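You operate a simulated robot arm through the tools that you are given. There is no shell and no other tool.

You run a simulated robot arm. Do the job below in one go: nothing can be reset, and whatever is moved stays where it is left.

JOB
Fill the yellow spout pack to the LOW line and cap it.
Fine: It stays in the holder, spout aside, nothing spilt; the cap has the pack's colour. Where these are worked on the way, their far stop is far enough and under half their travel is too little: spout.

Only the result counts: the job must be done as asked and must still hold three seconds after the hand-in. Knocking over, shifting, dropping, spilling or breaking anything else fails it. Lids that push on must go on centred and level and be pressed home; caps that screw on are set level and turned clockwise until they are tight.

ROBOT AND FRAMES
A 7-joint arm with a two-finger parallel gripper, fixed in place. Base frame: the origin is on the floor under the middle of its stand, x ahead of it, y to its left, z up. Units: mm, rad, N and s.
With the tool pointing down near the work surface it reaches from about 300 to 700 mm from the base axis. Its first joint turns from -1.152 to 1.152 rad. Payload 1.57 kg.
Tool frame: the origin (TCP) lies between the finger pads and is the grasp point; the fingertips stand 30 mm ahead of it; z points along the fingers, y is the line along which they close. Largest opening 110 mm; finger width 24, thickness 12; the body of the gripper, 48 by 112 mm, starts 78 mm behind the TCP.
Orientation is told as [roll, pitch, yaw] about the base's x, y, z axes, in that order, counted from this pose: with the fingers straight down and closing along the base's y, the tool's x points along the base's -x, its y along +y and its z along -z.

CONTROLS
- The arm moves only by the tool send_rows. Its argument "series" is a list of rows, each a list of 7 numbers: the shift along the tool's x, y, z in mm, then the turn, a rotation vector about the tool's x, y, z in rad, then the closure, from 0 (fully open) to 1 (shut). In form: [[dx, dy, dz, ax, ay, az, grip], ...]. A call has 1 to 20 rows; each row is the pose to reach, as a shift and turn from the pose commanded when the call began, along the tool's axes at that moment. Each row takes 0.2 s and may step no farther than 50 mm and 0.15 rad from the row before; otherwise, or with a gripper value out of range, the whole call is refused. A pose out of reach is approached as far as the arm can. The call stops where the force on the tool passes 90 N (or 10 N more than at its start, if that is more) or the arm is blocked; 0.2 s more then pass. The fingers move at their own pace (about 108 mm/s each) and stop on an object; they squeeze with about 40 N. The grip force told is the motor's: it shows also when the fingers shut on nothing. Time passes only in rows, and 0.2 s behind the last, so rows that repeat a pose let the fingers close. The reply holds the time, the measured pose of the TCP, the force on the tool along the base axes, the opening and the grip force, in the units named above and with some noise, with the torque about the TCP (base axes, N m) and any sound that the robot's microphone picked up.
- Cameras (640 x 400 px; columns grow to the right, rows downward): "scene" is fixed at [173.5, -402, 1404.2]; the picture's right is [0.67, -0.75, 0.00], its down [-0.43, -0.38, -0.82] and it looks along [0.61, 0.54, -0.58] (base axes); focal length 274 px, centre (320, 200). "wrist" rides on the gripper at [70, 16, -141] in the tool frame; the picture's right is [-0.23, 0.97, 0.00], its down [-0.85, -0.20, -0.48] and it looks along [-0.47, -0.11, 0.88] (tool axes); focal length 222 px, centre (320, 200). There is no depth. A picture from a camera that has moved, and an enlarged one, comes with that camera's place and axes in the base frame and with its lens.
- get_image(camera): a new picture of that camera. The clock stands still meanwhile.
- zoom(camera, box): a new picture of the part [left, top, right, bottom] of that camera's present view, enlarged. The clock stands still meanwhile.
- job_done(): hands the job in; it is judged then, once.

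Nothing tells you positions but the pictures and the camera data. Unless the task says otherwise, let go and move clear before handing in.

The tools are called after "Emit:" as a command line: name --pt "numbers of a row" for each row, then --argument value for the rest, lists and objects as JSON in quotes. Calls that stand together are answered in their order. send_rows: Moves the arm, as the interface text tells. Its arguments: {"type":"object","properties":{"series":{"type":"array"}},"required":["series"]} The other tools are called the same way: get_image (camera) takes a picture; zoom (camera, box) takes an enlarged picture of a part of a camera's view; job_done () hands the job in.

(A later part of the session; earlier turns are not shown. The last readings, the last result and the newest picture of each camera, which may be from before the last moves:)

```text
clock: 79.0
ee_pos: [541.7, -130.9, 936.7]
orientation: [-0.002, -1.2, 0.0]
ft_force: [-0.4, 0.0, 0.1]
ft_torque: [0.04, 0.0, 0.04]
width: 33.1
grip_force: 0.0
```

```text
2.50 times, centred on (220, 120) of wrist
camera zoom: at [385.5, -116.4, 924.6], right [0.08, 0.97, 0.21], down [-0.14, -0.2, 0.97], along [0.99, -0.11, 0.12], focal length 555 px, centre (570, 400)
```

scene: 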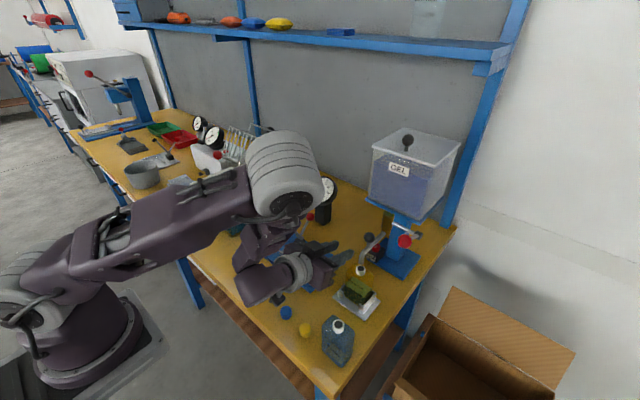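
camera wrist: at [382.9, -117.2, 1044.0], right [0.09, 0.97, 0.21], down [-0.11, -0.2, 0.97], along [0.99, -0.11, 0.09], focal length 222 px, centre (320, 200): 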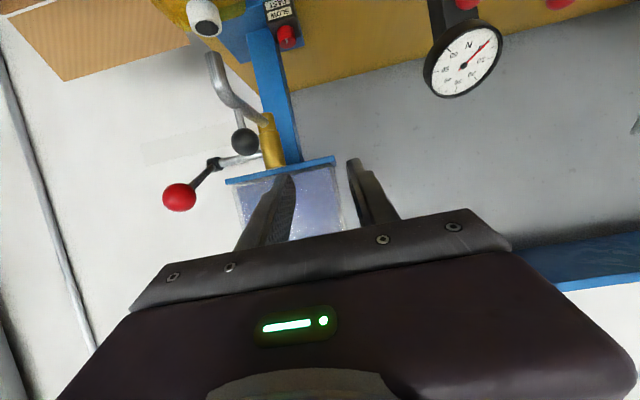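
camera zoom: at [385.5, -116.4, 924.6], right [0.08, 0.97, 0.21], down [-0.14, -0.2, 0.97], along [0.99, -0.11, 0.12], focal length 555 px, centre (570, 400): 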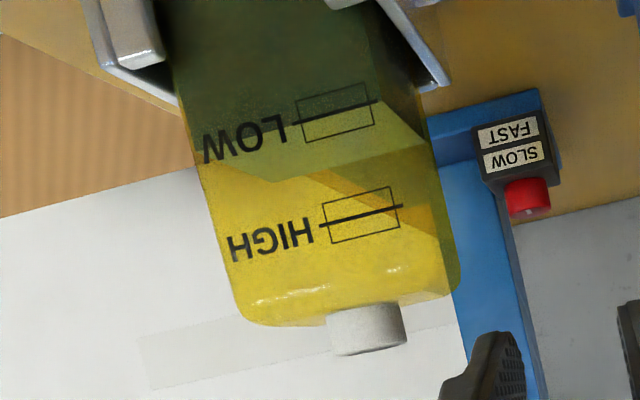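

At low angle the surface coincides with the LOW line (true offset ≈ -1 mm, well within the box). Now I'll swing the spout aside: go above the knob and check alignment.

Emit:
send_rows --pt "-31 0 -8 0 0 0 0.55" --pt "-62 0 -16 0 0 0 0.55" --pt "-93 0 -24 0 0 0 0.55" --pt "-120.7 0 -31.9 0 0 0 0.55" --pt "-120.7 -20 -31.9 0 0 0 0.55" --pt "-120.7 -40 -31.9 0 0 0 0.55" --pt "-120.7 -59.5 -31.9 0 0 0 0.55" --pt "-120.7 -59.5 -31.9 0 0 0 0.55"

Emit:
get_image --camera "wrist"

Emit:
zoom --camera "scene" --box '[320, 195, 430, 315]'

```text
clock: 80.8
ee_pos: [555.7, -191.9, 1060.8]
orientation: [0.002, -1.198, -0.001]
ft_force: [-0.4, 0.5, 0.1]
ft_torque: [0.0, 0.0, 0.02]
width: 49.3
grip_force: 0.1
```

```text
taken
camera wrist: at [399.2, -175.2, 1047.8], right [0.08, 0.97, 0.21], down [-0.14, -0.2, 0.97], along [0.99, -0.11, 0.12], focal length 222 px, centre (320, 200)
```

wrist: 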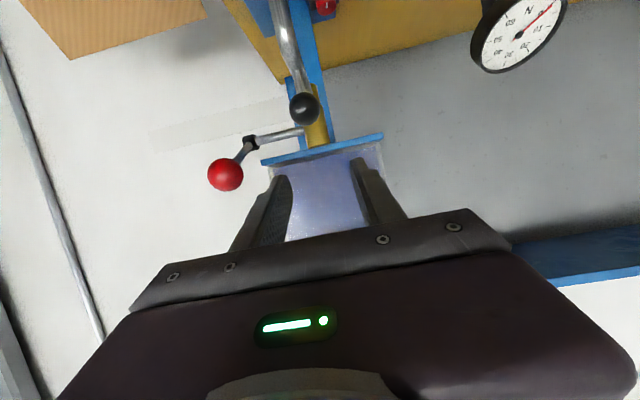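

```text
3.33 times, centred on (375, 255) of scene
camera zoom: at [173.5, -402.0, 1404.2], right [0.67, -0.75, 0.0], down [-0.43, -0.38, -0.82], along [0.61, 0.54, -0.58], focal length 913 px, centre (137, 17)
```

zoom: 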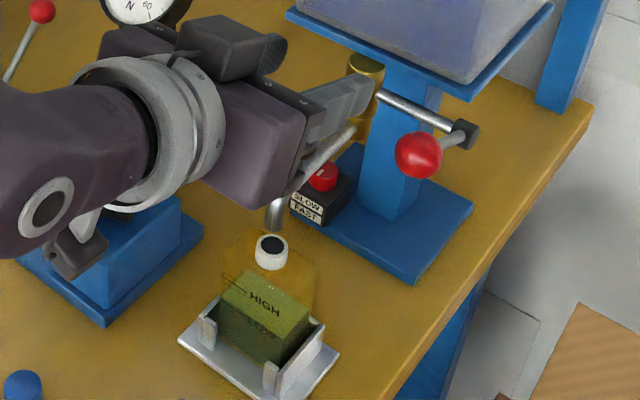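

Emit:
send_rows --pt "18 0.5 7 0 0 0 0.55" --pt "36 0.5 14 0 0 0 0.55" --pt "54.5 0.5 21.2 0 0 0 0.55" --pt "54.5 0.5 21.2 0 0 0 0.55"

Emit:
get_image --camera "wrist"

```text
clock: 81.8
ee_pos: [555.9, -190.9, 1004.0]
orientation: [0.001, -1.199, -0.001]
ft_force: [0.2, -0.5, -0.5]
ft_torque: [0.0, -0.02, -0.02]
width: 49.5
grip_force: 0.0
```

```text
taken
camera wrist: at [399.0, -175.7, 990.2], right [0.08, 0.97, 0.21], down [-0.14, -0.2, 0.97], along [0.99, -0.11, 0.12], focal length 222 px, centre (320, 200)
```

wrist: 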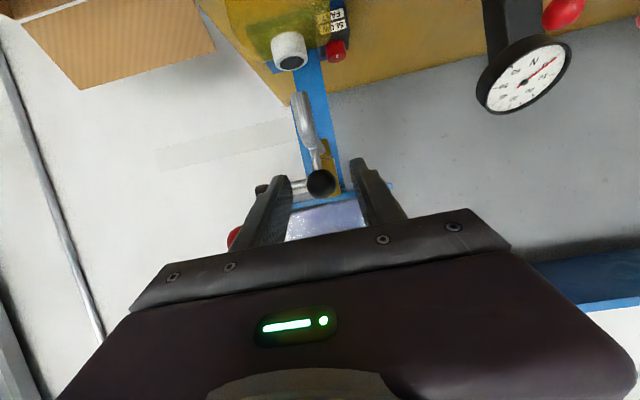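

Knob is at ≈(572,-190.8,998); I'll advance 3 mm and grip it.

Emit:
send_rows --pt "0 0.2 3 0 0 0 0.55" --pt "0 0.2 3 0 0 0 0.7" --pt "0 0.2 3 0 0 0 0.8" --pt "0 0.2 3 0 0 0 0.9" --pt "0 0.2 3 0 0 0 1.0" --pt "0 0.2 3 0 0 0 1.0"

```text
clock: 83.2
ee_pos: [558.5, -190.3, 1001.9]
orientation: [-0.001, -1.2, 0.001]
ft_force: [0.9, 9.1, -0.4]
ft_torque: [0.04, -0.04, 0.15]
width: 22.8
grip_force: 35.7
```

Emit:
send_rows --pt "-0.1 5 0.3 0 0 0 1.0" --pt "-0.25 10.3 0.65 0 0 0 1.0" --pt "-0.6 15.4 1.5 0 0 0 1.0" --pt "-1.0 20.4 2.5 0 0 0 1.0" --pt "-1.6 25.3 4 0 0 0 1.0" --pt "-2.2 30.2 5.6 0 0 0 1.0" --pt "-3.0 34.9 7.7 0 0 0 1.0" --pt "-3.8 39.5 9.9 0 0 0 1.0"

Emit:
zoom --camera "scene" --box '[320, 195, 430, 315]'

```text
clock: 85.0
ee_pos: [571.0, -151.5, 1002.0]
orientation: [0.0, -1.198, -0.001]
ft_force: [-1.1, -3.3, -6.2]
ft_torque: [-0.07, 0.23, -0.34]
width: 23.0
grip_force: 35.3
```

```text
3.33 times, centred on (375, 255) of scene
camera zoom: at [173.6, -402.1, 1404.1], right [0.67, -0.75, 0.0], down [-0.43, -0.38, -0.82], along [0.61, 0.54, -0.58], focal length 913 px, centre (137, 17)
```

zoom: 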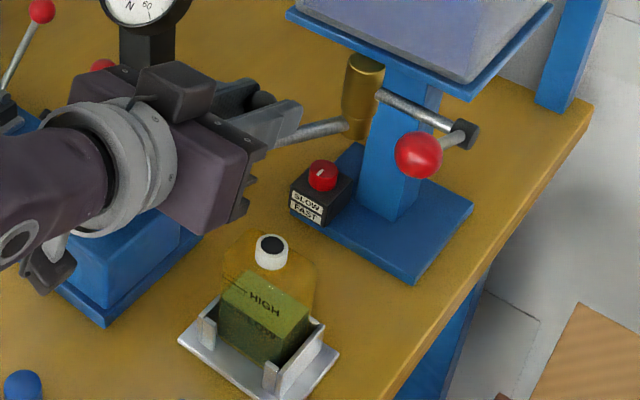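

Emit:
send_rows --pt "-1.0 4.4 2.5 0 0 0 1.0" --pt "-2.1 8.6 5.3 0 0 0 1.0" --pt "-3.2 12.6 8.4 0 0 0 1.0" --pt "-4.5 16.4 11.65 0 0 0 1.0" --pt "-5.9 20 15.2 0 0 0 1.0" --pt "-7.4 23.2 18.9 0 0 0 1.0" --pt "-8.9 26.2 22.8 0 0 0 1.0" --pt "-10.5 28.9 26.9 0 0 0 1.0" --pt "-10.5 28.9 26.9 0 0 0 1.0"

```text
clock: 87.0
ee_pos: [598.0, -122.5, 1003.5]
orientation: [-0.001, -1.201, -0.001]
ft_force: [0.4, -4.4, 2.9]
ft_torque: [-0.03, 0.09, -0.19]
width: 22.9
grip_force: 35.1
```

Emit:
send_rows --pt "-1.7 2.4 4.3 0 0 0 1.0" --pt "-3.4 4.6 8.7 0 0 0 1.0" --pt "-5.1 6.4 13.2 0 0 0 1.0" --pt "-6.9 7.9 17.8 0 0 0 1.0" --pt "-8.7 9.0 22.5 0 0 0 1.0" --pt "-10.6 9.9 27.2 0 0 0 1.0" --pt "-12.4 10.4 32 0 0 0 1.0" --pt "-14.0 10.6 36 0 0 0 1.0" --pt "-14.0 10.6 36 0 0 0 1.0"

Emit:
zoom --camera "scene" --box '[320, 195, 430, 315]'

Emit:
zoom --camera "wrist" --box '[200, 60, 400, 220]'

```text
clock: 89.0
ee_pos: [636.3, -112.3, 1003.1]
orientation: [0.001, -1.2, -0.001]
ft_force: [-0.5, -7.9, -0.6]
ft_torque: [-0.02, 0.06, -0.29]
width: 23.1
grip_force: 35.4
```

```text
3.33 times, centred on (375, 255) of scene
camera zoom: at [173.5, -402.2, 1404.1], right [0.67, -0.75, 0.0], down [-0.43, -0.38, -0.82], along [0.61, 0.54, -0.58], focal length 913 px, centre (137, 17)
```

zoom: 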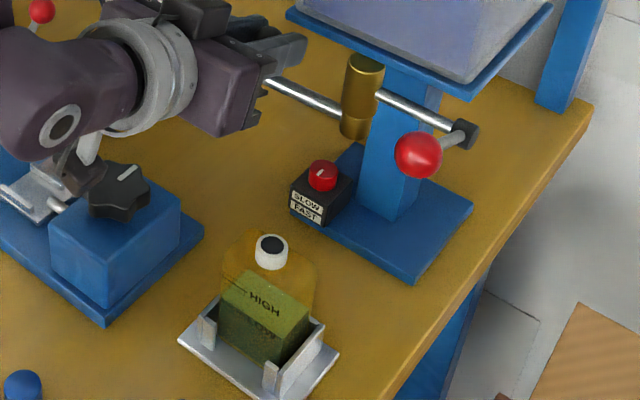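

```text
2.50 times, centred on (300, 140) of wrist
camera zoom: at [480.2, -96.8, 989.8], right [0.08, 0.97, 0.21], down [-0.14, -0.2, 0.97], along [0.99, -0.11, 0.11], focal length 555 px, centre (370, 350)
```

zoom: 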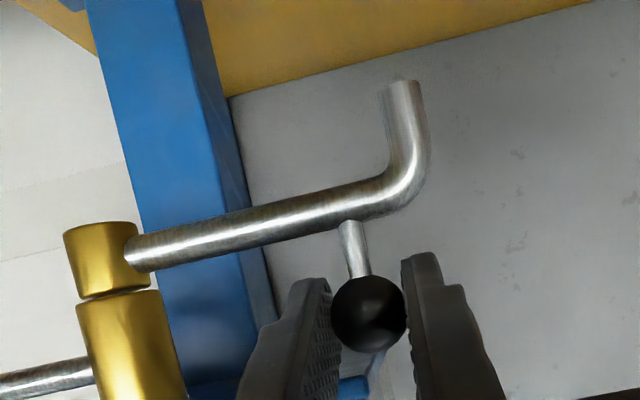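

The spout is back aside at roughly its start place with no stop felt. I'll nudge a few mm further to see whether the stop is there.

Emit:
send_rows --pt "-0.7 -0.8 1.9 0 0 0 1.0" --pt "-1.4 -1.2 3.7 0 0 0 1.0" --pt "-1.4 -1.2 3.7 0 0 0 1.0"

```text
clock: 89.8
ee_pos: [640.1, -113.1, 1002.9]
orientation: [0.003, -1.198, 0.001]
ft_force: [-9.7, -0.5, 0.1]
ft_torque: [0.01, 0.15, -0.03]
width: 22.9
grip_force: 35.2
```

Emit:
send_rows --pt "-0.4 -0.1 1.0 0 0 0 1.0" --pt "-0.8 -0.2 2.0 0 0 0 1.0" --pt "-0.8 -0.2 2.0 0 0 0 1.0"

Emit:
zoom --camera "wrist" --box '[200, 60, 400, 220]'

```text
clock: 90.6
ee_pos: [642.1, -113.0, 1002.6]
orientation: [0.0, -1.197, -0.001]
ft_force: [-25.7, 8.1, 1.2]
ft_torque: [0.05, 0.18, 0.09]
width: 23.1
grip_force: 35.5
```

```text
2.50 times, centred on (300, 140) of wrist
camera zoom: at [485.7, -97.2, 989.6], right [0.08, 0.97, 0.21], down [-0.13, -0.2, 0.97], along [0.99, -0.11, 0.11], focal length 555 px, centre (370, 350)
```

zoom: 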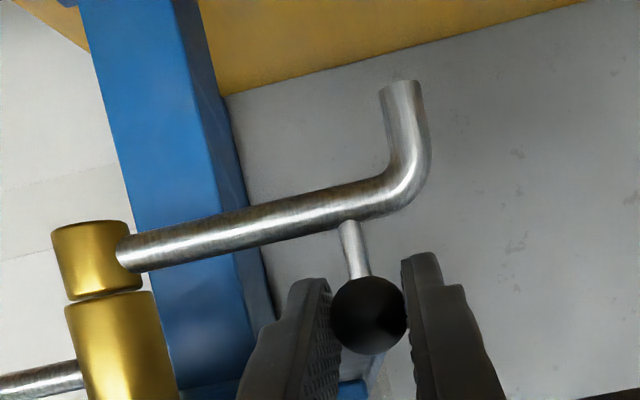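

The stop is reached (26 N rising). Spout is fully aside. Release and back away.

Emit:
send_rows --pt "0.4 0 -1.5 0 0 0 1.0" --pt "0.4 0 -1.5 0 0 0 0.8" --pt "0.4 0 -1.5 0 0 0 0.65" --pt "0.4 0 -1.5 0 0 0 0.55" --pt "0 0 -15 0 0 0 0.55" --pt "0 0 -45 0 0 0 0.55" --pt "0 0 -80 0 0 0 0.55" --pt "0 0 -80 0 0 0 0.55"

Emit:
get_image --camera "wrist"

Emit:
get_image --camera "scene"

```text
clock: 92.4
ee_pos: [567.0, -115.3, 1029.8]
orientation: [-0.001, -1.2, 0.0]
ft_force: [0.8, -0.3, 1.9]
ft_torque: [-0.01, 0.0, -0.04]
width: 49.6
grip_force: 0.3
```

```text
taken
camera wrist: at [412.0, -99.7, 1017.7], right [0.08, 0.97, 0.21], down [-0.14, -0.2, 0.97], along [0.99, -0.11, 0.12], focal length 222 px, centre (320, 200)
```

wrist: 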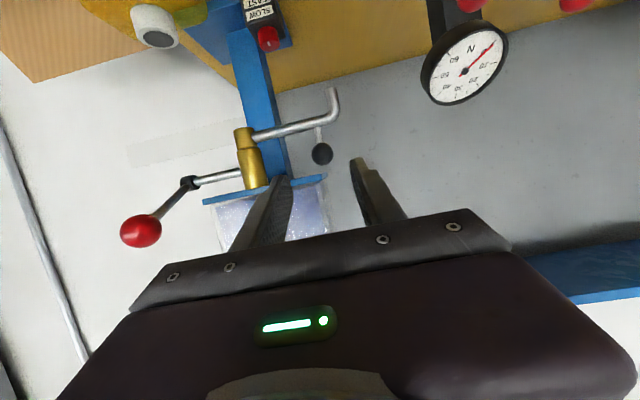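

```text
taken
```

scene: 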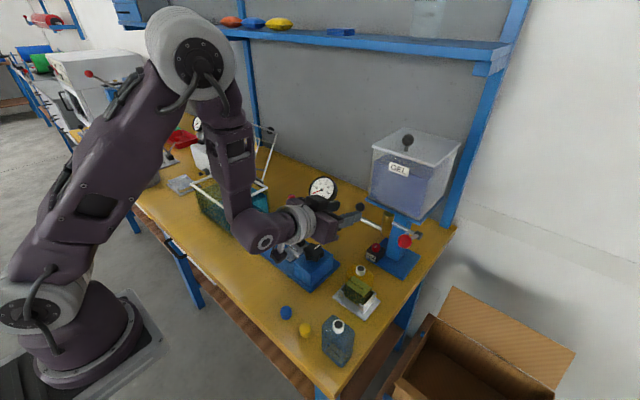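

Spout is aside, nothing spilt. Let me look at the pack's neck and the yellow cap for threads.

Emit:
zoom --camera "wrist" --box '[110, 0, 210, 60]'

Emit:
zoom --camera "scene" --box '[275, 300, 325, 345]'

Emit:
zoom --camera "scene" --box '[340, 255, 380, 295]'

```text
6.40 times, centred on (160, 30) of wrist
camera zoom: at [412.0, -99.7, 1017.7], right [0.08, 0.97, 0.21], down [-0.14, -0.2, 0.97], along [0.99, -0.11, 0.12], focal length 1422 px, centre (1344, 1288)
```

zoom: 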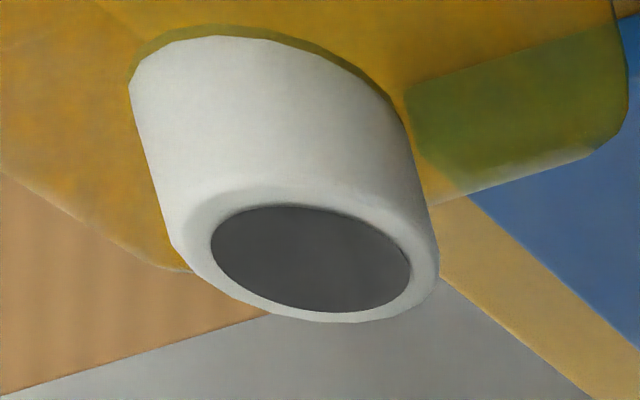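

```text
8.89 times, centred on (300, 322) of scene
camera zoom: at [173.5, -402.0, 1404.2], right [0.67, -0.75, 0.0], down [-0.43, -0.38, -0.82], along [0.61, 0.54, -0.58], focal length 2436 px, centre (498, -889)
```

zoom: 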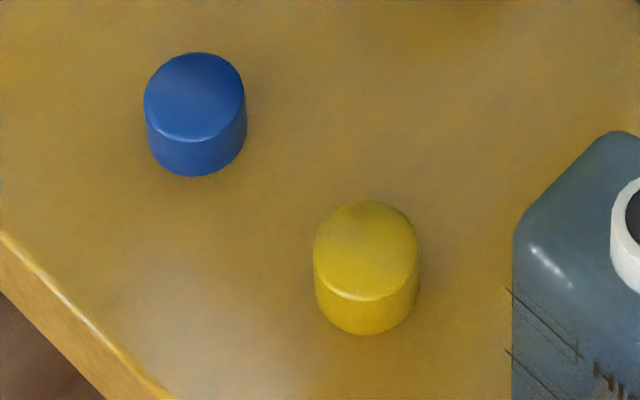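

```text
10.00 times, centred on (360, 275) of scene
camera zoom: at [173.5, -402.0, 1404.2], right [0.67, -0.75, 0.0], down [-0.43, -0.38, -0.82], along [0.61, 0.54, -0.58], focal length 2740 px, centre (-80, -550)
```

zoom: 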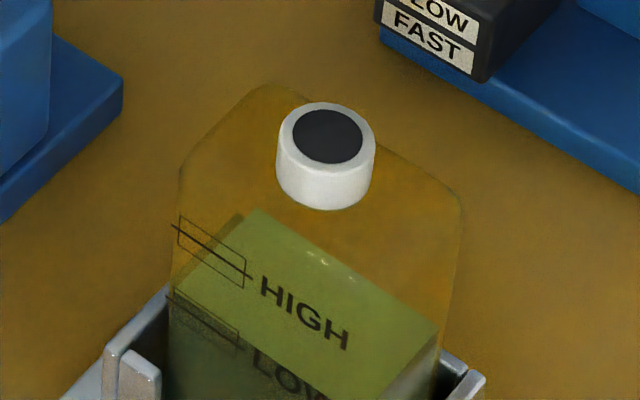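

Neck and caps are smooth, so I'll press on and also turn clockwise. Now return the tool to vertical and go over the yellow cap.

Emit:
send_rows --pt "-2 -2 -12 0 0.05 0 0.4" --pt "-4 -4 -26 0 0.15 0 0.4" --pt "-5 -6 -40 0 0.27 0 0.4" --pt "-6 -8 -54 0 0.39 0 0.4" --pt "-7 -10 -68 0 0.51 0 0.4" --pt "-7.8 -12 -82 0 0.63 0 0.4" --pt "-7.8 -14 -96 0 0.75 0 0.4" --pt "-7.8 -15 -108 0 0.87 0 0.4" --pt "-7.8 -15 -117.8 0 0.99 0 0.4" --pt "-7.8 -15 -117.8 0 1.11 0 0.4" --pt "-7.8 -15 -117.8 0 1.2 0 0.4" --pt "-7.8 -15 -117.8 0 1.2 0 0.4"

Emit:
get_image --camera "wrist"

```text
clock: 95.0
ee_pos: [460.6, -128.7, 1081.2]
orientation: [0.0, 0.001, 0.001]
ft_force: [-0.4, 0.0, 0.5]
ft_torque: [0.0, -0.01, -0.02]
width: 65.7
grip_force: 0.0
```

```text
taken
camera wrist: at [392.7, -112.9, 1223.7], right [0.23, 0.97, 0.0], down [0.86, -0.2, 0.48], along [0.46, -0.11, -0.88], focal length 222 px, centre (320, 200)
```

wrist: 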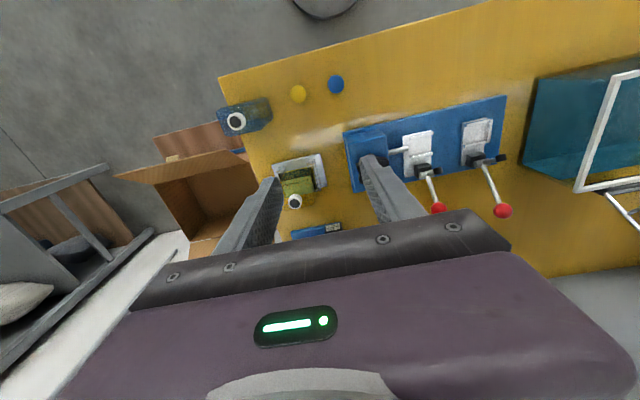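

Emit:
send_rows --pt "5 -3 6 0 0 0.14 0.4" --pt "10 -6 12 0 0 0.28 0.4" --pt "15 -9 18 0 0 0.42 0.4" --pt "20 -12 24 0 0 0.56 0.4" --pt "25 -15 30 0 0 0.7 0.4" --pt "30 -18 36 0 0 0.84 0.4" --pt "36 -20 42 0 0 0.98 0.4" --pt "42 -22 48 0 0 1.12 0.4" --pt "48 -24 54 0 0 1.26 0.4" --pt "54 -25 61 0 0 1.4 0.4" --pt "54 -25 61 0 0 1.5 0.4" --pt "54 -25 61 0 0 1.5708 0.4" --pt "54 -25 61 0 0 1.5708 0.4"

Emit:
get_image --camera "wrist"

Emit:
zoom --camera "wrist" --box '[260, 80, 400, 220]'

```text
clock: 97.8
ee_pos: [406.9, -153.0, 1021.2]
orientation: [0.0, 0.001, -1.572]
ft_force: [0.7, -0.8, -1.0]
ft_torque: [0.0, -0.03, 0.0]
width: 65.9
grip_force: 0.1
```

```text
taken
camera wrist: at [424.4, -85.0, 1162.8], right [0.97, -0.23, 0.0], down [-0.2, -0.85, 0.48], along [-0.11, -0.47, -0.88], focal length 222 px, centre (320, 200)
```

wrist: 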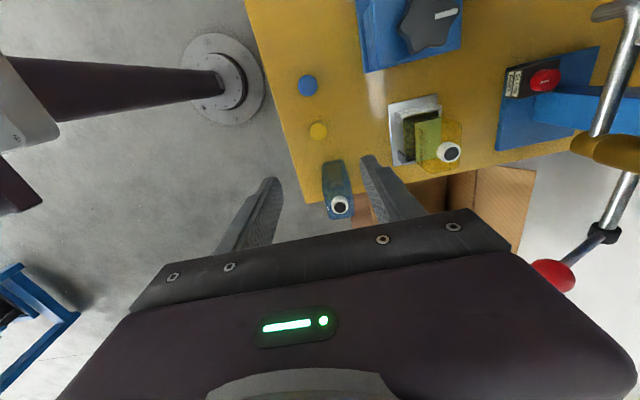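

```text
2.86 times, centred on (330, 150) of wrist
camera zoom: at [424.4, -85.0, 1162.8], right [0.97, -0.23, 0.0], down [-0.2, -0.85, 0.48], along [-0.11, -0.47, -0.88], focal length 635 px, centre (291, 343)
```

zoom: 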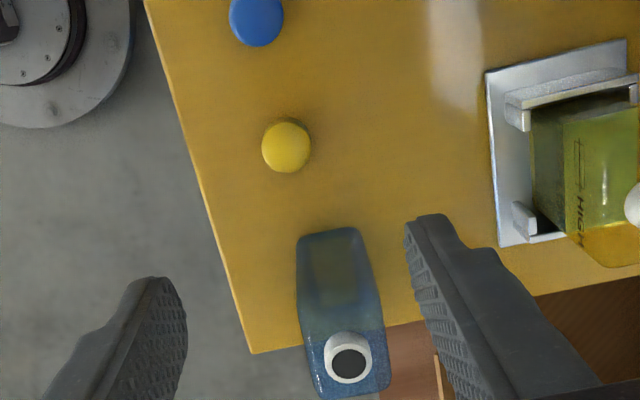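

Cap centre ≈(405,-155.3). I'll descend to z≈880 first and re-check.

Emit:
send_rows --pt "-2.3 -2 35 0 0 0 0.5" --pt "-2.3 -2 70 0 0 0 0.5" --pt "-2.3 -2 105 0 0 0 0.5" --pt "-2.3 -2 135 0 0 0 0.5" --pt "-2.3 -2 135 0 0 0 0.5"

Emit:
zoom --camera "wrist" --box '[220, 100, 420, 240]'

Emit:
zoom --camera "scene" --box '[230, 260, 370, 370]'

```text
clock: 99.0
ee_pos: [405.6, -156.7, 884.2]
orientation: [0.0, -0.001, -1.569]
ft_force: [-0.4, -0.2, 0.2]
ft_torque: [0.02, -0.01, 0.03]
width: 55.0
grip_force: 0.1
```

```text
2.86 times, centred on (320, 170) of wrist
camera zoom: at [422.6, -87.5, 1026.3], right [0.97, -0.23, 0.0], down [-0.2, -0.85, 0.48], along [-0.11, -0.47, -0.88], focal length 635 px, centre (320, 286)
```

zoom: 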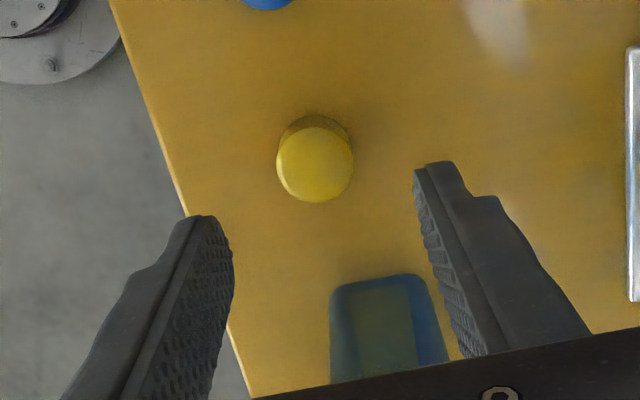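

```text
3.64 times, centred on (300, 315) of scene
camera zoom: at [173.5, -402.0, 1404.2], right [0.67, -0.75, 0.0], down [-0.43, -0.38, -0.82], along [0.61, 0.54, -0.58], focal length 996 px, centre (393, -218)
```

zoom: 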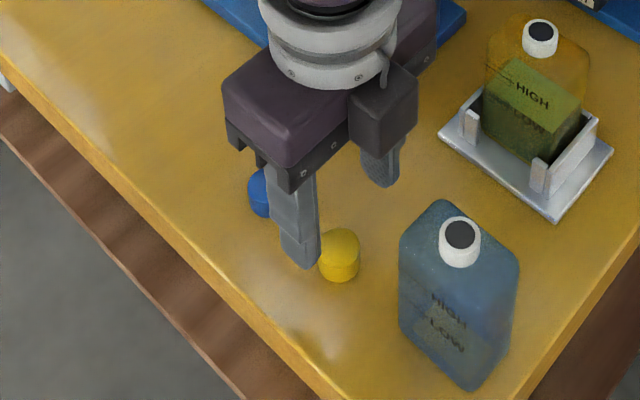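

Cap top triangulates to (405,-156.3,805). I'll descend so the tips reach z≈794 and close on it.

Emit:
send_rows --pt "0 0 20 0 0 0 0.5" --pt "0 0 40 0 0 0 0.5" --pt "0 0 52 0 0 0 0.5" --pt "0 0 60 0 0 0 0.5" --pt "0 0 60 0 0 0 0.5"

Emit:
zoom --camera "wrist" --box '[220, 100, 420, 240]'

Emit:
zoom --camera "scene" --box '[260, 290, 340, 350]'

```text
clock: 100.0
ee_pos: [406.1, -157.5, 829.0]
orientation: [0.005, 0.0, -1.572]
ft_force: [-3.6, 4.5, 22.7]
ft_torque: [0.13, 0.9, -0.16]
width: 57.9
grip_force: 1.5
stopped in row 5: the force on the tool passed its limit at 116 N (the readings are from after the stop); the commanded pose is now the measured one
```

```text
2.86 times, centred on (320, 170) of wrist
camera zoom: at [423.4, -87.6, 972.1], right [0.97, -0.23, 0.01], down [-0.2, -0.85, 0.48], along [-0.1, -0.47, -0.88], focal length 635 px, centre (320, 286)
```

zoom: 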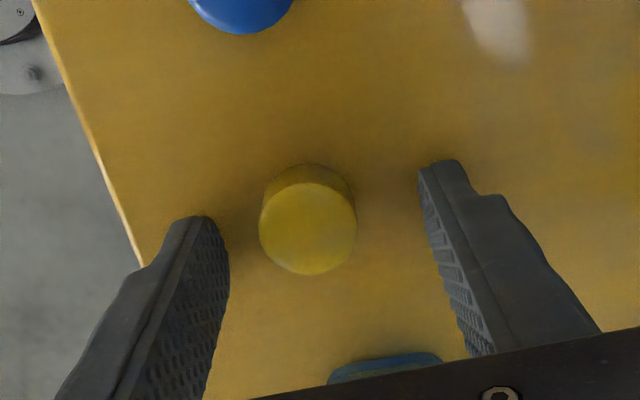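

```text
6.67 times, centred on (300, 320) of scene
camera zoom: at [173.2, -401.8, 1404.3], right [0.67, -0.75, 0.0], down [-0.43, -0.38, -0.82], along [0.61, 0.54, -0.58], focal length 1827 px, centre (453, -600)
```

zoom: 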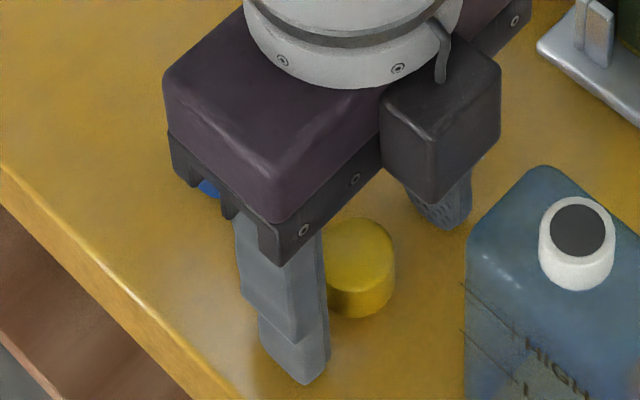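

The tips met the table at TCP z≈829, so the table is at about z=799 (my image heights were low). I'll raise 6 mm off the table and then close on the cap.

Emit:
send_rows --pt "0 0 -3 0 0 0 0.5" --pt "0 0 -6.5 0 0 0 0.5" --pt "0 0 -6.5 0 0 0 0.5"

Emit:
zoom --camera "wrist" --box '[220, 100, 420, 240]'

```text
clock: 100.8
ee_pos: [406.0, -156.2, 835.6]
orientation: [0.004, 0.0, -1.572]
ft_force: [-0.5, -0.2, 0.1]
ft_torque: [-0.01, 0.0, 0.0]
width: 54.9
grip_force: 0.2
```

```text
2.86 times, centred on (320, 170) of wrist
camera zoom: at [423.4, -87.5, 977.6], right [0.97, -0.23, 0.01], down [-0.2, -0.85, 0.48], along [-0.1, -0.47, -0.88], focal length 635 px, centre (320, 286)
```

zoom: 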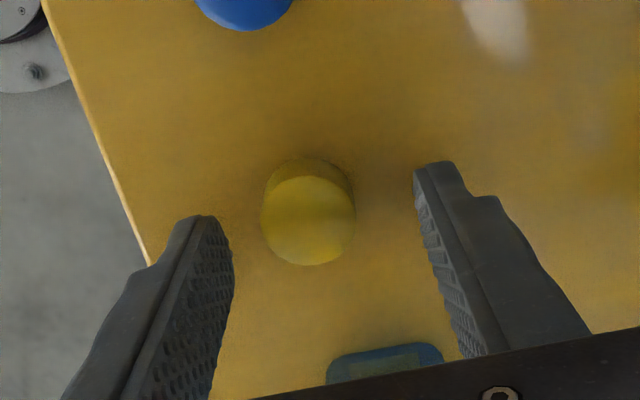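

Emit:
send_rows --pt "1.0 -0.6 1 0 0 0 0.5" --pt "2.2 -0.6 2 0 0 0 0.5" --pt "2.2 -0.6 2 0 0 0 0.6" --pt "2.2 -0.6 2 0 0 0 0.7" --pt "2.2 -0.6 2 0 0 0 0.8" --pt "2.2 -0.6 2 0 0 0 1.0" --pt "2.2 -0.6 2 0 0 0 1.0"

Emit:
zoom --camera "wrist" --box '[220, 100, 420, 240]'

Emit:
zoom --camera "scene" --box '[260, 290, 340, 350]'

```text
clock: 102.4
ee_pos: [407.0, -154.1, 833.1]
orientation: [0.006, 0.0, -1.573]
ft_force: [0.3, -0.1, -0.1]
ft_torque: [0.02, -0.02, 0.0]
width: 15.2
grip_force: 30.6
```

```text
2.86 times, centred on (320, 170) of wrist
camera zoom: at [423.2, -85.8, 976.0], right [0.97, -0.23, 0.01], down [-0.2, -0.85, 0.48], along [-0.1, -0.47, -0.88], focal length 635 px, centre (320, 286)
```

zoom: 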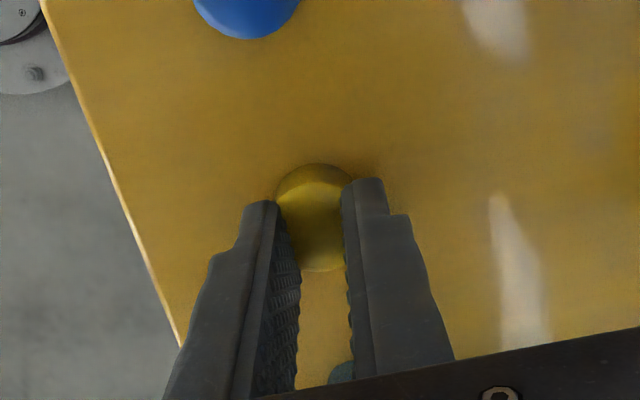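

```text
6.67 times, centred on (300, 320) of scene
camera zoom: at [173.5, -402.0, 1404.2], right [0.67, -0.75, 0.0], down [-0.43, -0.38, -0.82], along [0.61, 0.54, -0.58], focal length 1827 px, centre (453, -600)
```

zoom: 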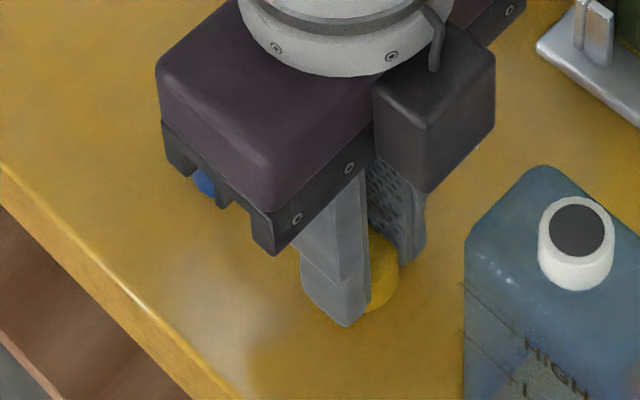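

The width (15.2 mm) is smaller than the cap's ~27 mm diameter, which is suspicious. Let me look more closely before lifting.

Emit:
zoom --camera "wrist" --box '[285, 140, 365, 210]'

Emit:
zoom --camera "scene" --box '[290, 310, 325, 345]'

```text
5.71 times, centred on (325, 175) of wrist
camera zoom: at [423.2, -85.8, 976.0], right [0.97, -0.23, 0.01], down [-0.2, -0.85, 0.48], along [-0.1, -0.47, -0.88], focal length 1269 px, centre (291, 343)
```

zoom: 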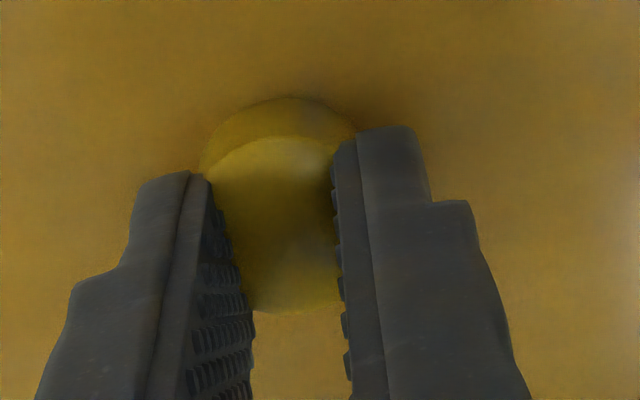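

```text
11.43 times, centred on (308, 328) of scene
camera zoom: at [173.5, -402.0, 1404.2], right [0.67, -0.75, 0.0], down [-0.43, -0.38, -0.82], along [0.61, 0.54, -0.58], focal length 3131 px, centre (463, -1257)
```

zoom: 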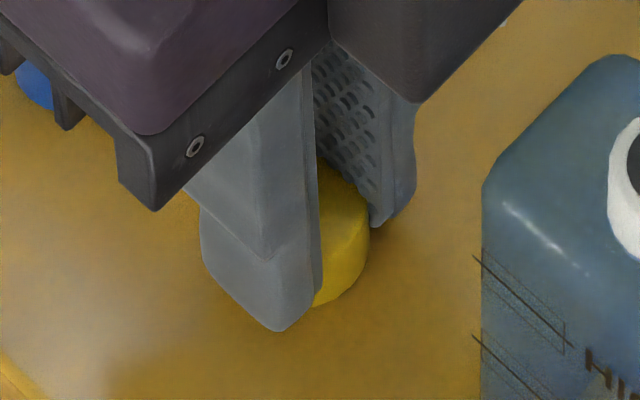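

Emit:
send_rows --pt "0 0 0 0 0 0 1.0" --pt "0 0 0 0 0 0 1.0"

Emit:
zoom --camera "wrist" --box '[285, 140, 365, 210]'

```text
clock: 103.0
ee_pos: [405.8, -154.9, 833.8]
orientation: [0.006, 0.0, -1.572]
ft_force: [0.4, -0.3, 0.2]
ft_torque: [0.0, 0.04, 0.02]
width: 15.2
grip_force: 31.0
```

```text
5.71 times, centred on (325, 175) of wrist
camera zoom: at [423.1, -85.8, 976.0], right [0.97, -0.23, 0.01], down [-0.2, -0.85, 0.48], along [-0.1, -0.47, -0.88], focal length 1269 px, centre (291, 343)
```

zoom: 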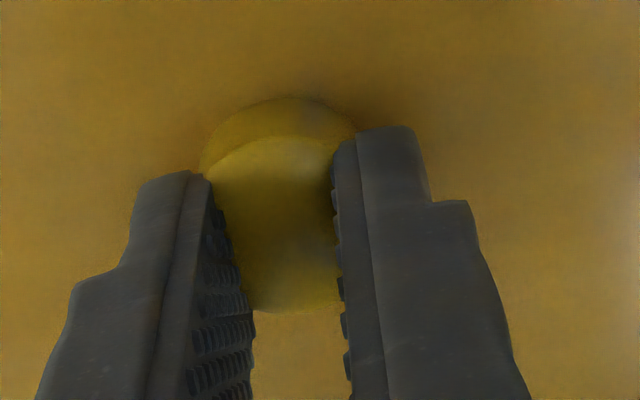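

The width is steady at 15.2 mm. I'll lift a little and see whether the cap is held properly.

Emit:
send_rows --pt "0 0 -5 0 0 0 1.0" --pt "0 0 -12 0 0 0 1.0" --pt "0 0 -20 0 0 0 1.0" --pt "0 0 -20 0 0 0 1.0"

Emit:
zoom --camera "wrist" --box '[265, 120, 385, 220]'

Emit:
zoom --camera "scene" --box '[280, 290, 330, 345]'

```text
clock: 104.0
ee_pos: [407.8, -153.4, 855.0]
orientation: [0.006, -0.001, -1.573]
ft_force: [0.1, -0.3, 0.0]
ft_torque: [0.05, 0.0, -0.03]
width: 15.1
grip_force: 31.2
```

```text
4.00 times, centred on (325, 170) of wrist
camera zoom: at [423.1, -85.1, 995.8], right [0.97, -0.23, 0.01], down [-0.2, -0.85, 0.48], along [-0.1, -0.47, -0.88], focal length 888 px, centre (300, 320)
```

zoom: 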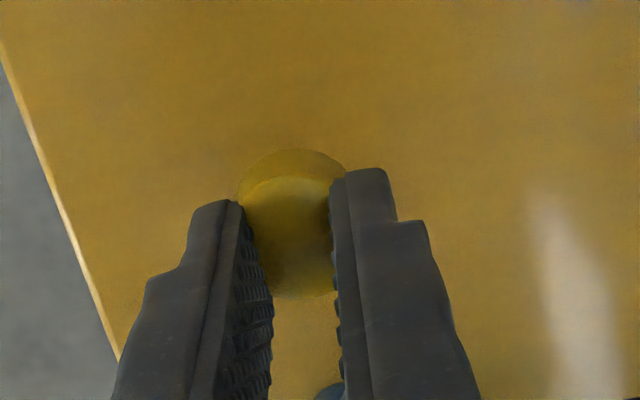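

```text
7.27 times, centred on (305, 318) of scene
camera zoom: at [173.5, -402.0, 1404.2], right [0.67, -0.75, 0.0], down [-0.43, -0.38, -0.82], along [0.61, 0.54, -0.58], focal length 1993 px, centre (429, -654)
```

zoom: 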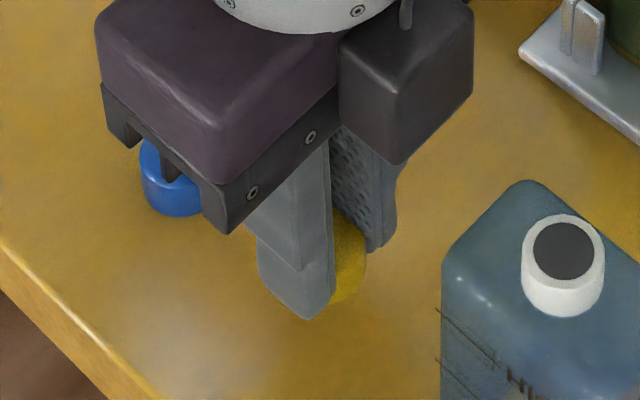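

The cap came up with the gripper, upright. I'll raise it and carry it toward the pack, pausing short of it to measure the neck position from the same camera pose.

Emit:
send_rows --pt "0 0 -35 0 0 0 1.0" --pt "0 0 -75 0 0 0 1.0" --pt "0 0 -115 0 0 0 1.0" --pt "0 0 -155 0 0 0 1.0" --pt "0 35 -157 0 0 0 1.0" --pt "1 70 -157 0 0 0 1.0" --pt "2 105 -157 0 0 0 1.0" --pt "3 135 -157 0 0 0 1.0" --pt "4 145 -157 0 0 0 1.0" --pt "4 145 -157 0 0 0 1.0"

Emit:
get_image --camera "wrist"

Emit:
zoom --camera "scene" --box '[310, 190, 420, 310]'

```text
clock: 106.2
ee_pos: [551.7, -150.3, 1014.0]
orientation: [0.005, -0.001, -1.572]
ft_force: [-0.1, -0.5, -0.6]
ft_torque: [0.02, 0.0, 0.02]
width: 15.3
grip_force: 30.8
```

```text
taken
camera wrist: at [568.3, -81.4, 1154.5], right [0.97, -0.23, 0.01], down [-0.2, -0.85, 0.48], along [-0.1, -0.47, -0.88], focal length 222 px, centre (320, 200)
```

wrist: 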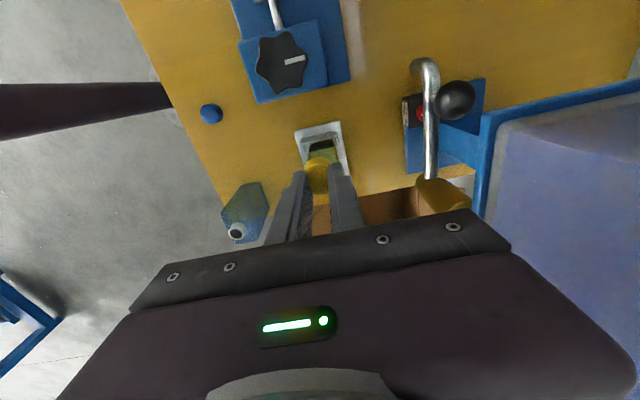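

```text
3.33 times, centred on (365, 250) of scene
camera zoom: at [173.5, -402.0, 1404.2], right [0.67, -0.75, 0.0], down [-0.43, -0.38, -0.82], along [0.61, 0.54, -0.58], focal length 913 px, centre (170, 33)
```

zoom: 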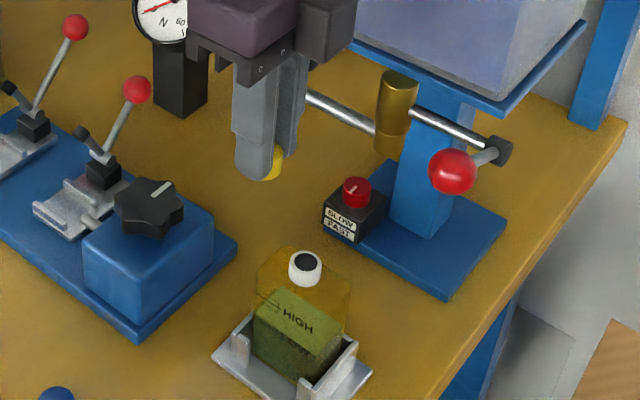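

Emit:
zoom --camera "scene" --box '[370, 220, 410, 260]'

Emit:
zoom --camera "wrist" --box '[270, 110, 390, 220]'

Emit:
zoom --camera "scene" --box '[335, 225, 375, 265]'

```text
10.00 times, centred on (390, 240) of scene
camera zoom: at [173.5, -402.0, 1404.2], right [0.67, -0.75, 0.0], down [-0.43, -0.38, -0.82], along [0.61, 0.54, -0.58], focal length 2740 px, centre (-380, -200)
```

zoom: 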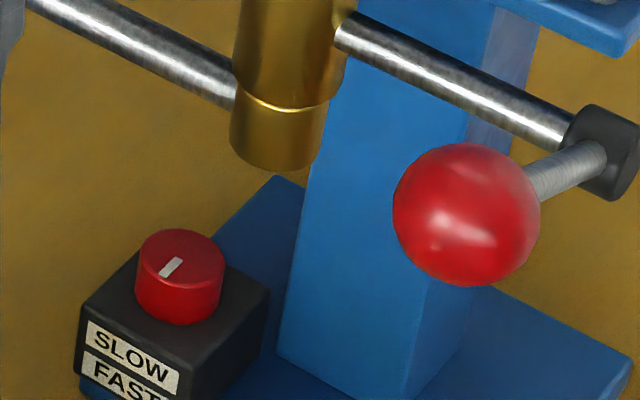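

```text
3.64 times, centred on (330, 165) of wrist
camera zoom: at [568.3, -81.4, 1154.5], right [0.97, -0.23, 0.01], down [-0.2, -0.85, 0.48], along [-0.1, -0.47, -0.88], focal length 808 px, centre (284, 327)
```

zoom: 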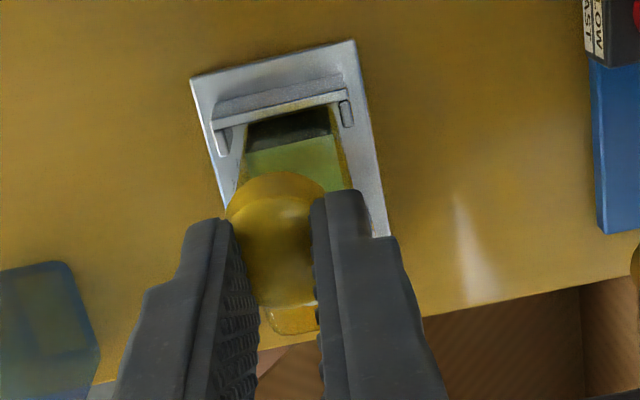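

```text
10.00 times, centred on (355, 245) of scene
camera zoom: at [173.5, -402.0, 1404.2], right [0.67, -0.75, 0.0], down [-0.43, -0.38, -0.82], along [0.61, 0.54, -0.58], focal length 2740 px, centre (-30, -250)
```

zoom: 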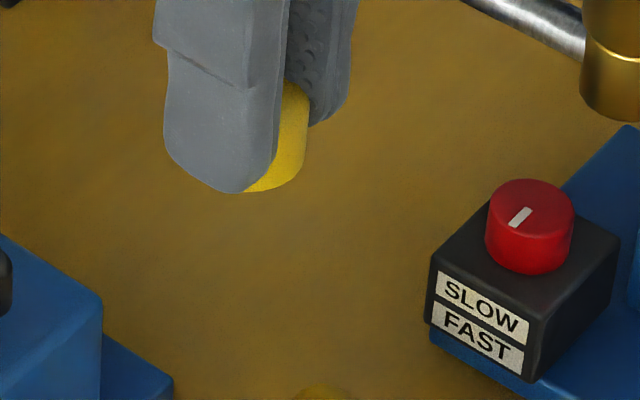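

The cap is centred in the grip and upright. I'll rotate to yaw -30° (so I have 90° of clockwise travel clear of the lever), staying off to the side.

Emit:
send_rows --pt "0 0 0 0 0 -0.14 1.0" --pt "0 0 0 0 0 -0.28 1.0" --pt "0 0 0 0 0 -0.42 1.0" --pt "0 0 0 0 0 -0.56 1.0" --pt "0 0 0 0 0 -0.7 1.0" --pt "0 0 0 0 0 -0.84 1.0" --pt "0 0 0 0 0 -0.98 1.0" --pt "0 0 0 0 0 -1.047 1.0" --pt "0 0 0 0 0 -1.047 1.0"

Emit:
get_image --camera "wrist"

Emit:
zoom --camera "scene" --box '[310, 190, 420, 310]'

```text
clock: 108.2
ee_pos: [550.6, -150.9, 1011.1]
orientation: [0.002, -0.005, -0.522]
ft_force: [-0.4, -0.8, 0.1]
ft_torque: [0.0, 0.0, 0.02]
width: 15.4
grip_force: 31.3
```

```text
taken
camera wrist: at [498.3, -102.5, 1153.8], right [0.68, 0.73, 0.0], down [0.64, -0.6, 0.48], along [0.35, -0.33, -0.88], focal length 222 px, centre (320, 200)
```

wrist: 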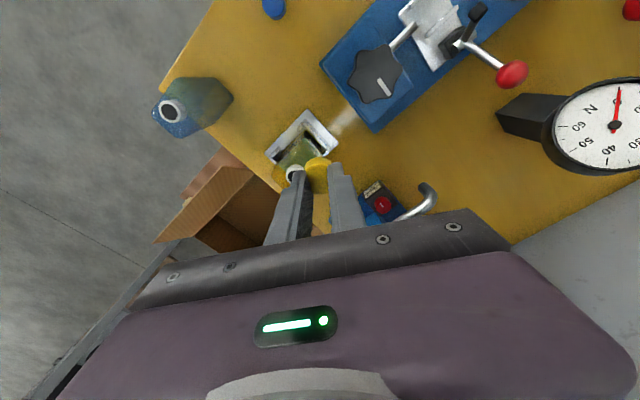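

```text
3.33 times, centred on (365, 250) of scene
camera zoom: at [173.5, -402.0, 1404.2], right [0.67, -0.75, 0.0], down [-0.43, -0.38, -0.82], along [0.61, 0.54, -0.58], focal length 913 px, centre (170, 33)
```

zoom: 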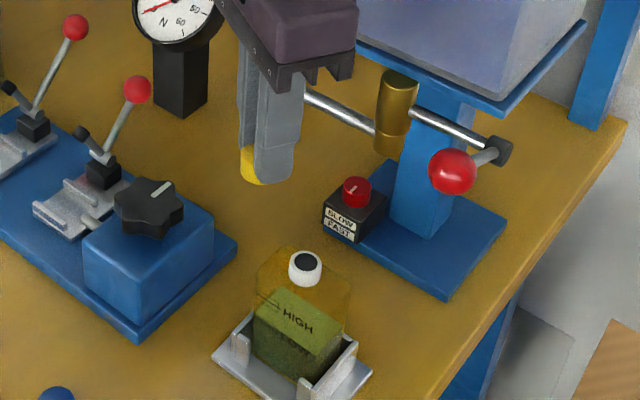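

Both neck and cap are visible now. Zoom to compute their relative offset.

Emit:
zoom --camera "wrist" --box '[260, 130, 360, 220]'

Emit:
zoom --camera "scene" --box '[335, 225, 385, 285]'

```text
4.44 times, centred on (310, 175) of wrist
camera zoom: at [498.3, -102.5, 1153.8], right [0.68, 0.73, 0.0], down [0.64, -0.6, 0.48], along [0.35, -0.33, -0.88], focal length 987 px, centre (364, 311)
```

zoom: 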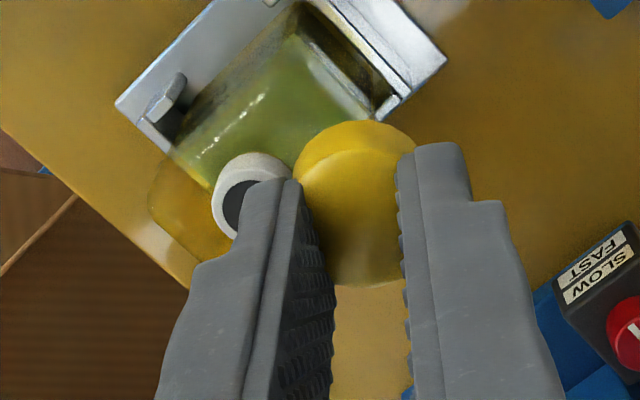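

```text
6.67 times, centred on (360, 255) of scene
camera zoom: at [173.5, -402.0, 1404.2], right [0.67, -0.75, 0.0], down [-0.43, -0.38, -0.82], along [0.61, 0.54, -0.58], focal length 1827 px, centre (53, -167)
```

zoom: 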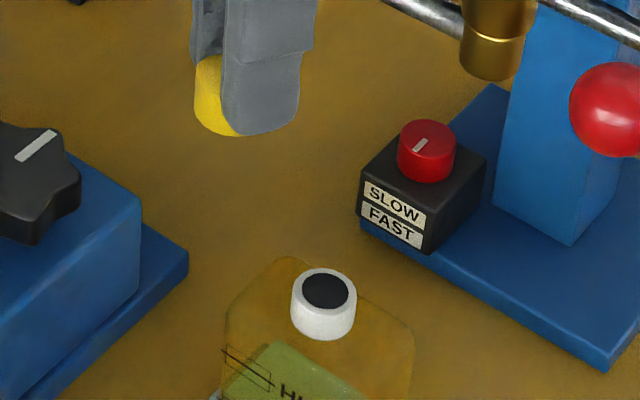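

Neck centre ≈(551.3,-191.1); the cap sits ~2 mm off the finger centre along tool x, which I'll compensate. Moving above the neck and lowering to just over it.

Emit:
send_rows --pt "-6 -9 0 0 0 0 1.0" --pt "-12 -18 0 0 0 0 1.0" --pt "-18 -27 0 0 0 0 1.0" --pt "-22.7 -34.2 0 0 0 0 1.0" --pt "-22.7 -34.2 15 0 0 0 1.0" --pt "-22.7 -34.2 30 0 0 0 1.0" --pt "-22.7 -34.2 42 0 0 0 1.0" --pt "-22.7 -34.2 48 0 0 0 1.0" --pt "-22.7 -34.2 48 0 0 0 1.0"

Emit:
zoom --camera "scene" --box '[335, 235, 385, 295]'

Emit:
zoom --camera "wrist" --box '[260, 130, 380, 220]'

Emit:
get_image --camera "scene"

```text
clock: 110.2
ee_pos: [554.1, -190.2, 965.0]
orientation: [0.002, -0.006, -0.524]
ft_force: [-0.5, -0.6, -0.5]
ft_torque: [-0.01, 0.01, -0.02]
width: 15.1
grip_force: 30.9
```

```text
6.67 times, centred on (360, 265) of scene
camera zoom: at [173.5, -402.0, 1404.2], right [0.67, -0.75, 0.0], down [-0.43, -0.38, -0.82], along [0.61, 0.54, -0.58], focal length 1827 px, centre (53, -233)
```

zoom: 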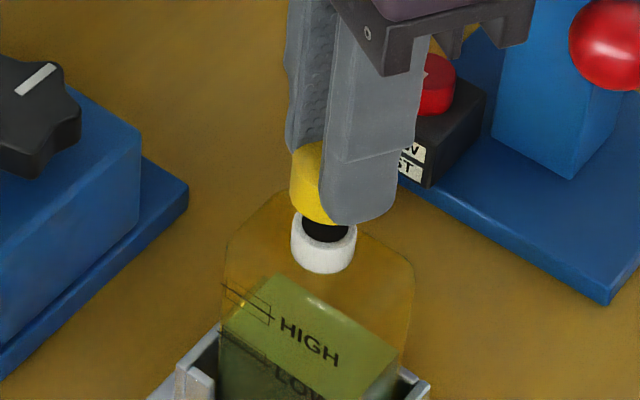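

```text
4.44 times, centred on (320, 175) of wrist
camera zoom: at [502.6, -142.9, 1105.9], right [0.68, 0.73, 0.0], down [0.64, -0.6, 0.48], along [0.35, -0.33, -0.88], focal length 987 px, centre (320, 311)
```

zoom: 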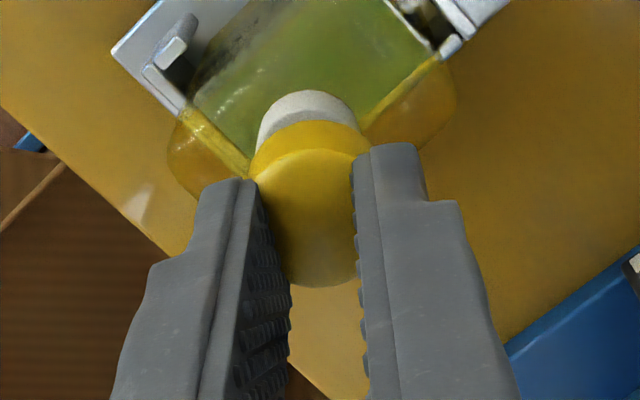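

```text
taken
```

scene: 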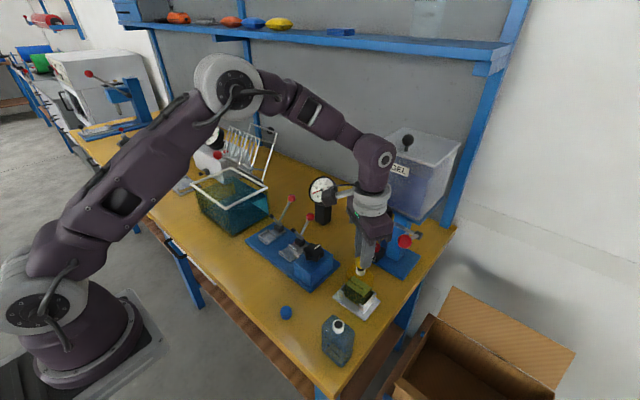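

Very close. From the two views I estimate the cap needs about +1.0 mm in tool x and -2.3 mm in tool y. Apply and recheck.

Emit:
send_rows --pt "1.0 -2.3 0 0 0 0 1.0" --pt "1.0 -2.3 0 0 0 0 1.0"

Emit:
zoom --camera "scene" --box '[345, 245, 385, 285]'

Emit:
zoom --camera "wrist" --box '[280, 140, 360, 205]'

```text
clock: 110.8
ee_pos: [552.6, -192.8, 965.6]
orientation: [0.001, -0.005, -0.524]
ft_force: [0.8, 0.0, 0.0]
ft_torque: [-0.03, 0.0, -0.01]
width: 15.3
grip_force: 30.3
```

```text
10.00 times, centred on (365, 265) of scene
camera zoom: at [173.5, -402.0, 1404.2], right [0.67, -0.75, 0.0], down [-0.43, -0.38, -0.82], along [0.61, 0.54, -0.58], focal length 2740 px, centre (-130, -450)
```

zoom: 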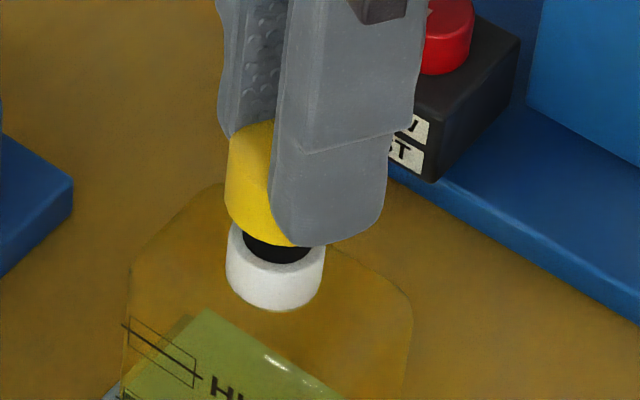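

```text
6.15 times, centred on (320, 172) of wrist
camera zoom: at [500.4, -144.5, 1106.2], right [0.68, 0.73, 0.0], down [0.64, -0.6, 0.48], along [0.35, -0.33, -0.88], focal length 1367 px, centre (320, 369)
```

zoom: 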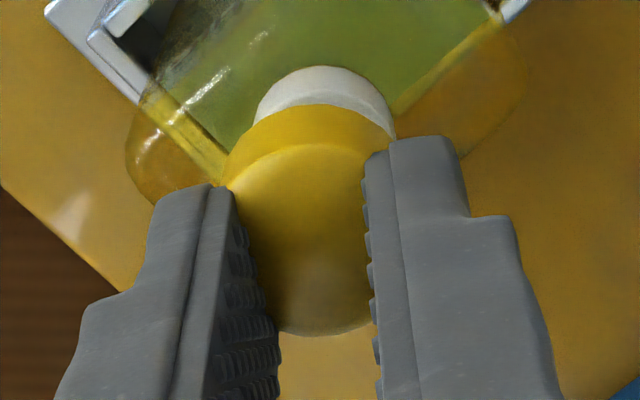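

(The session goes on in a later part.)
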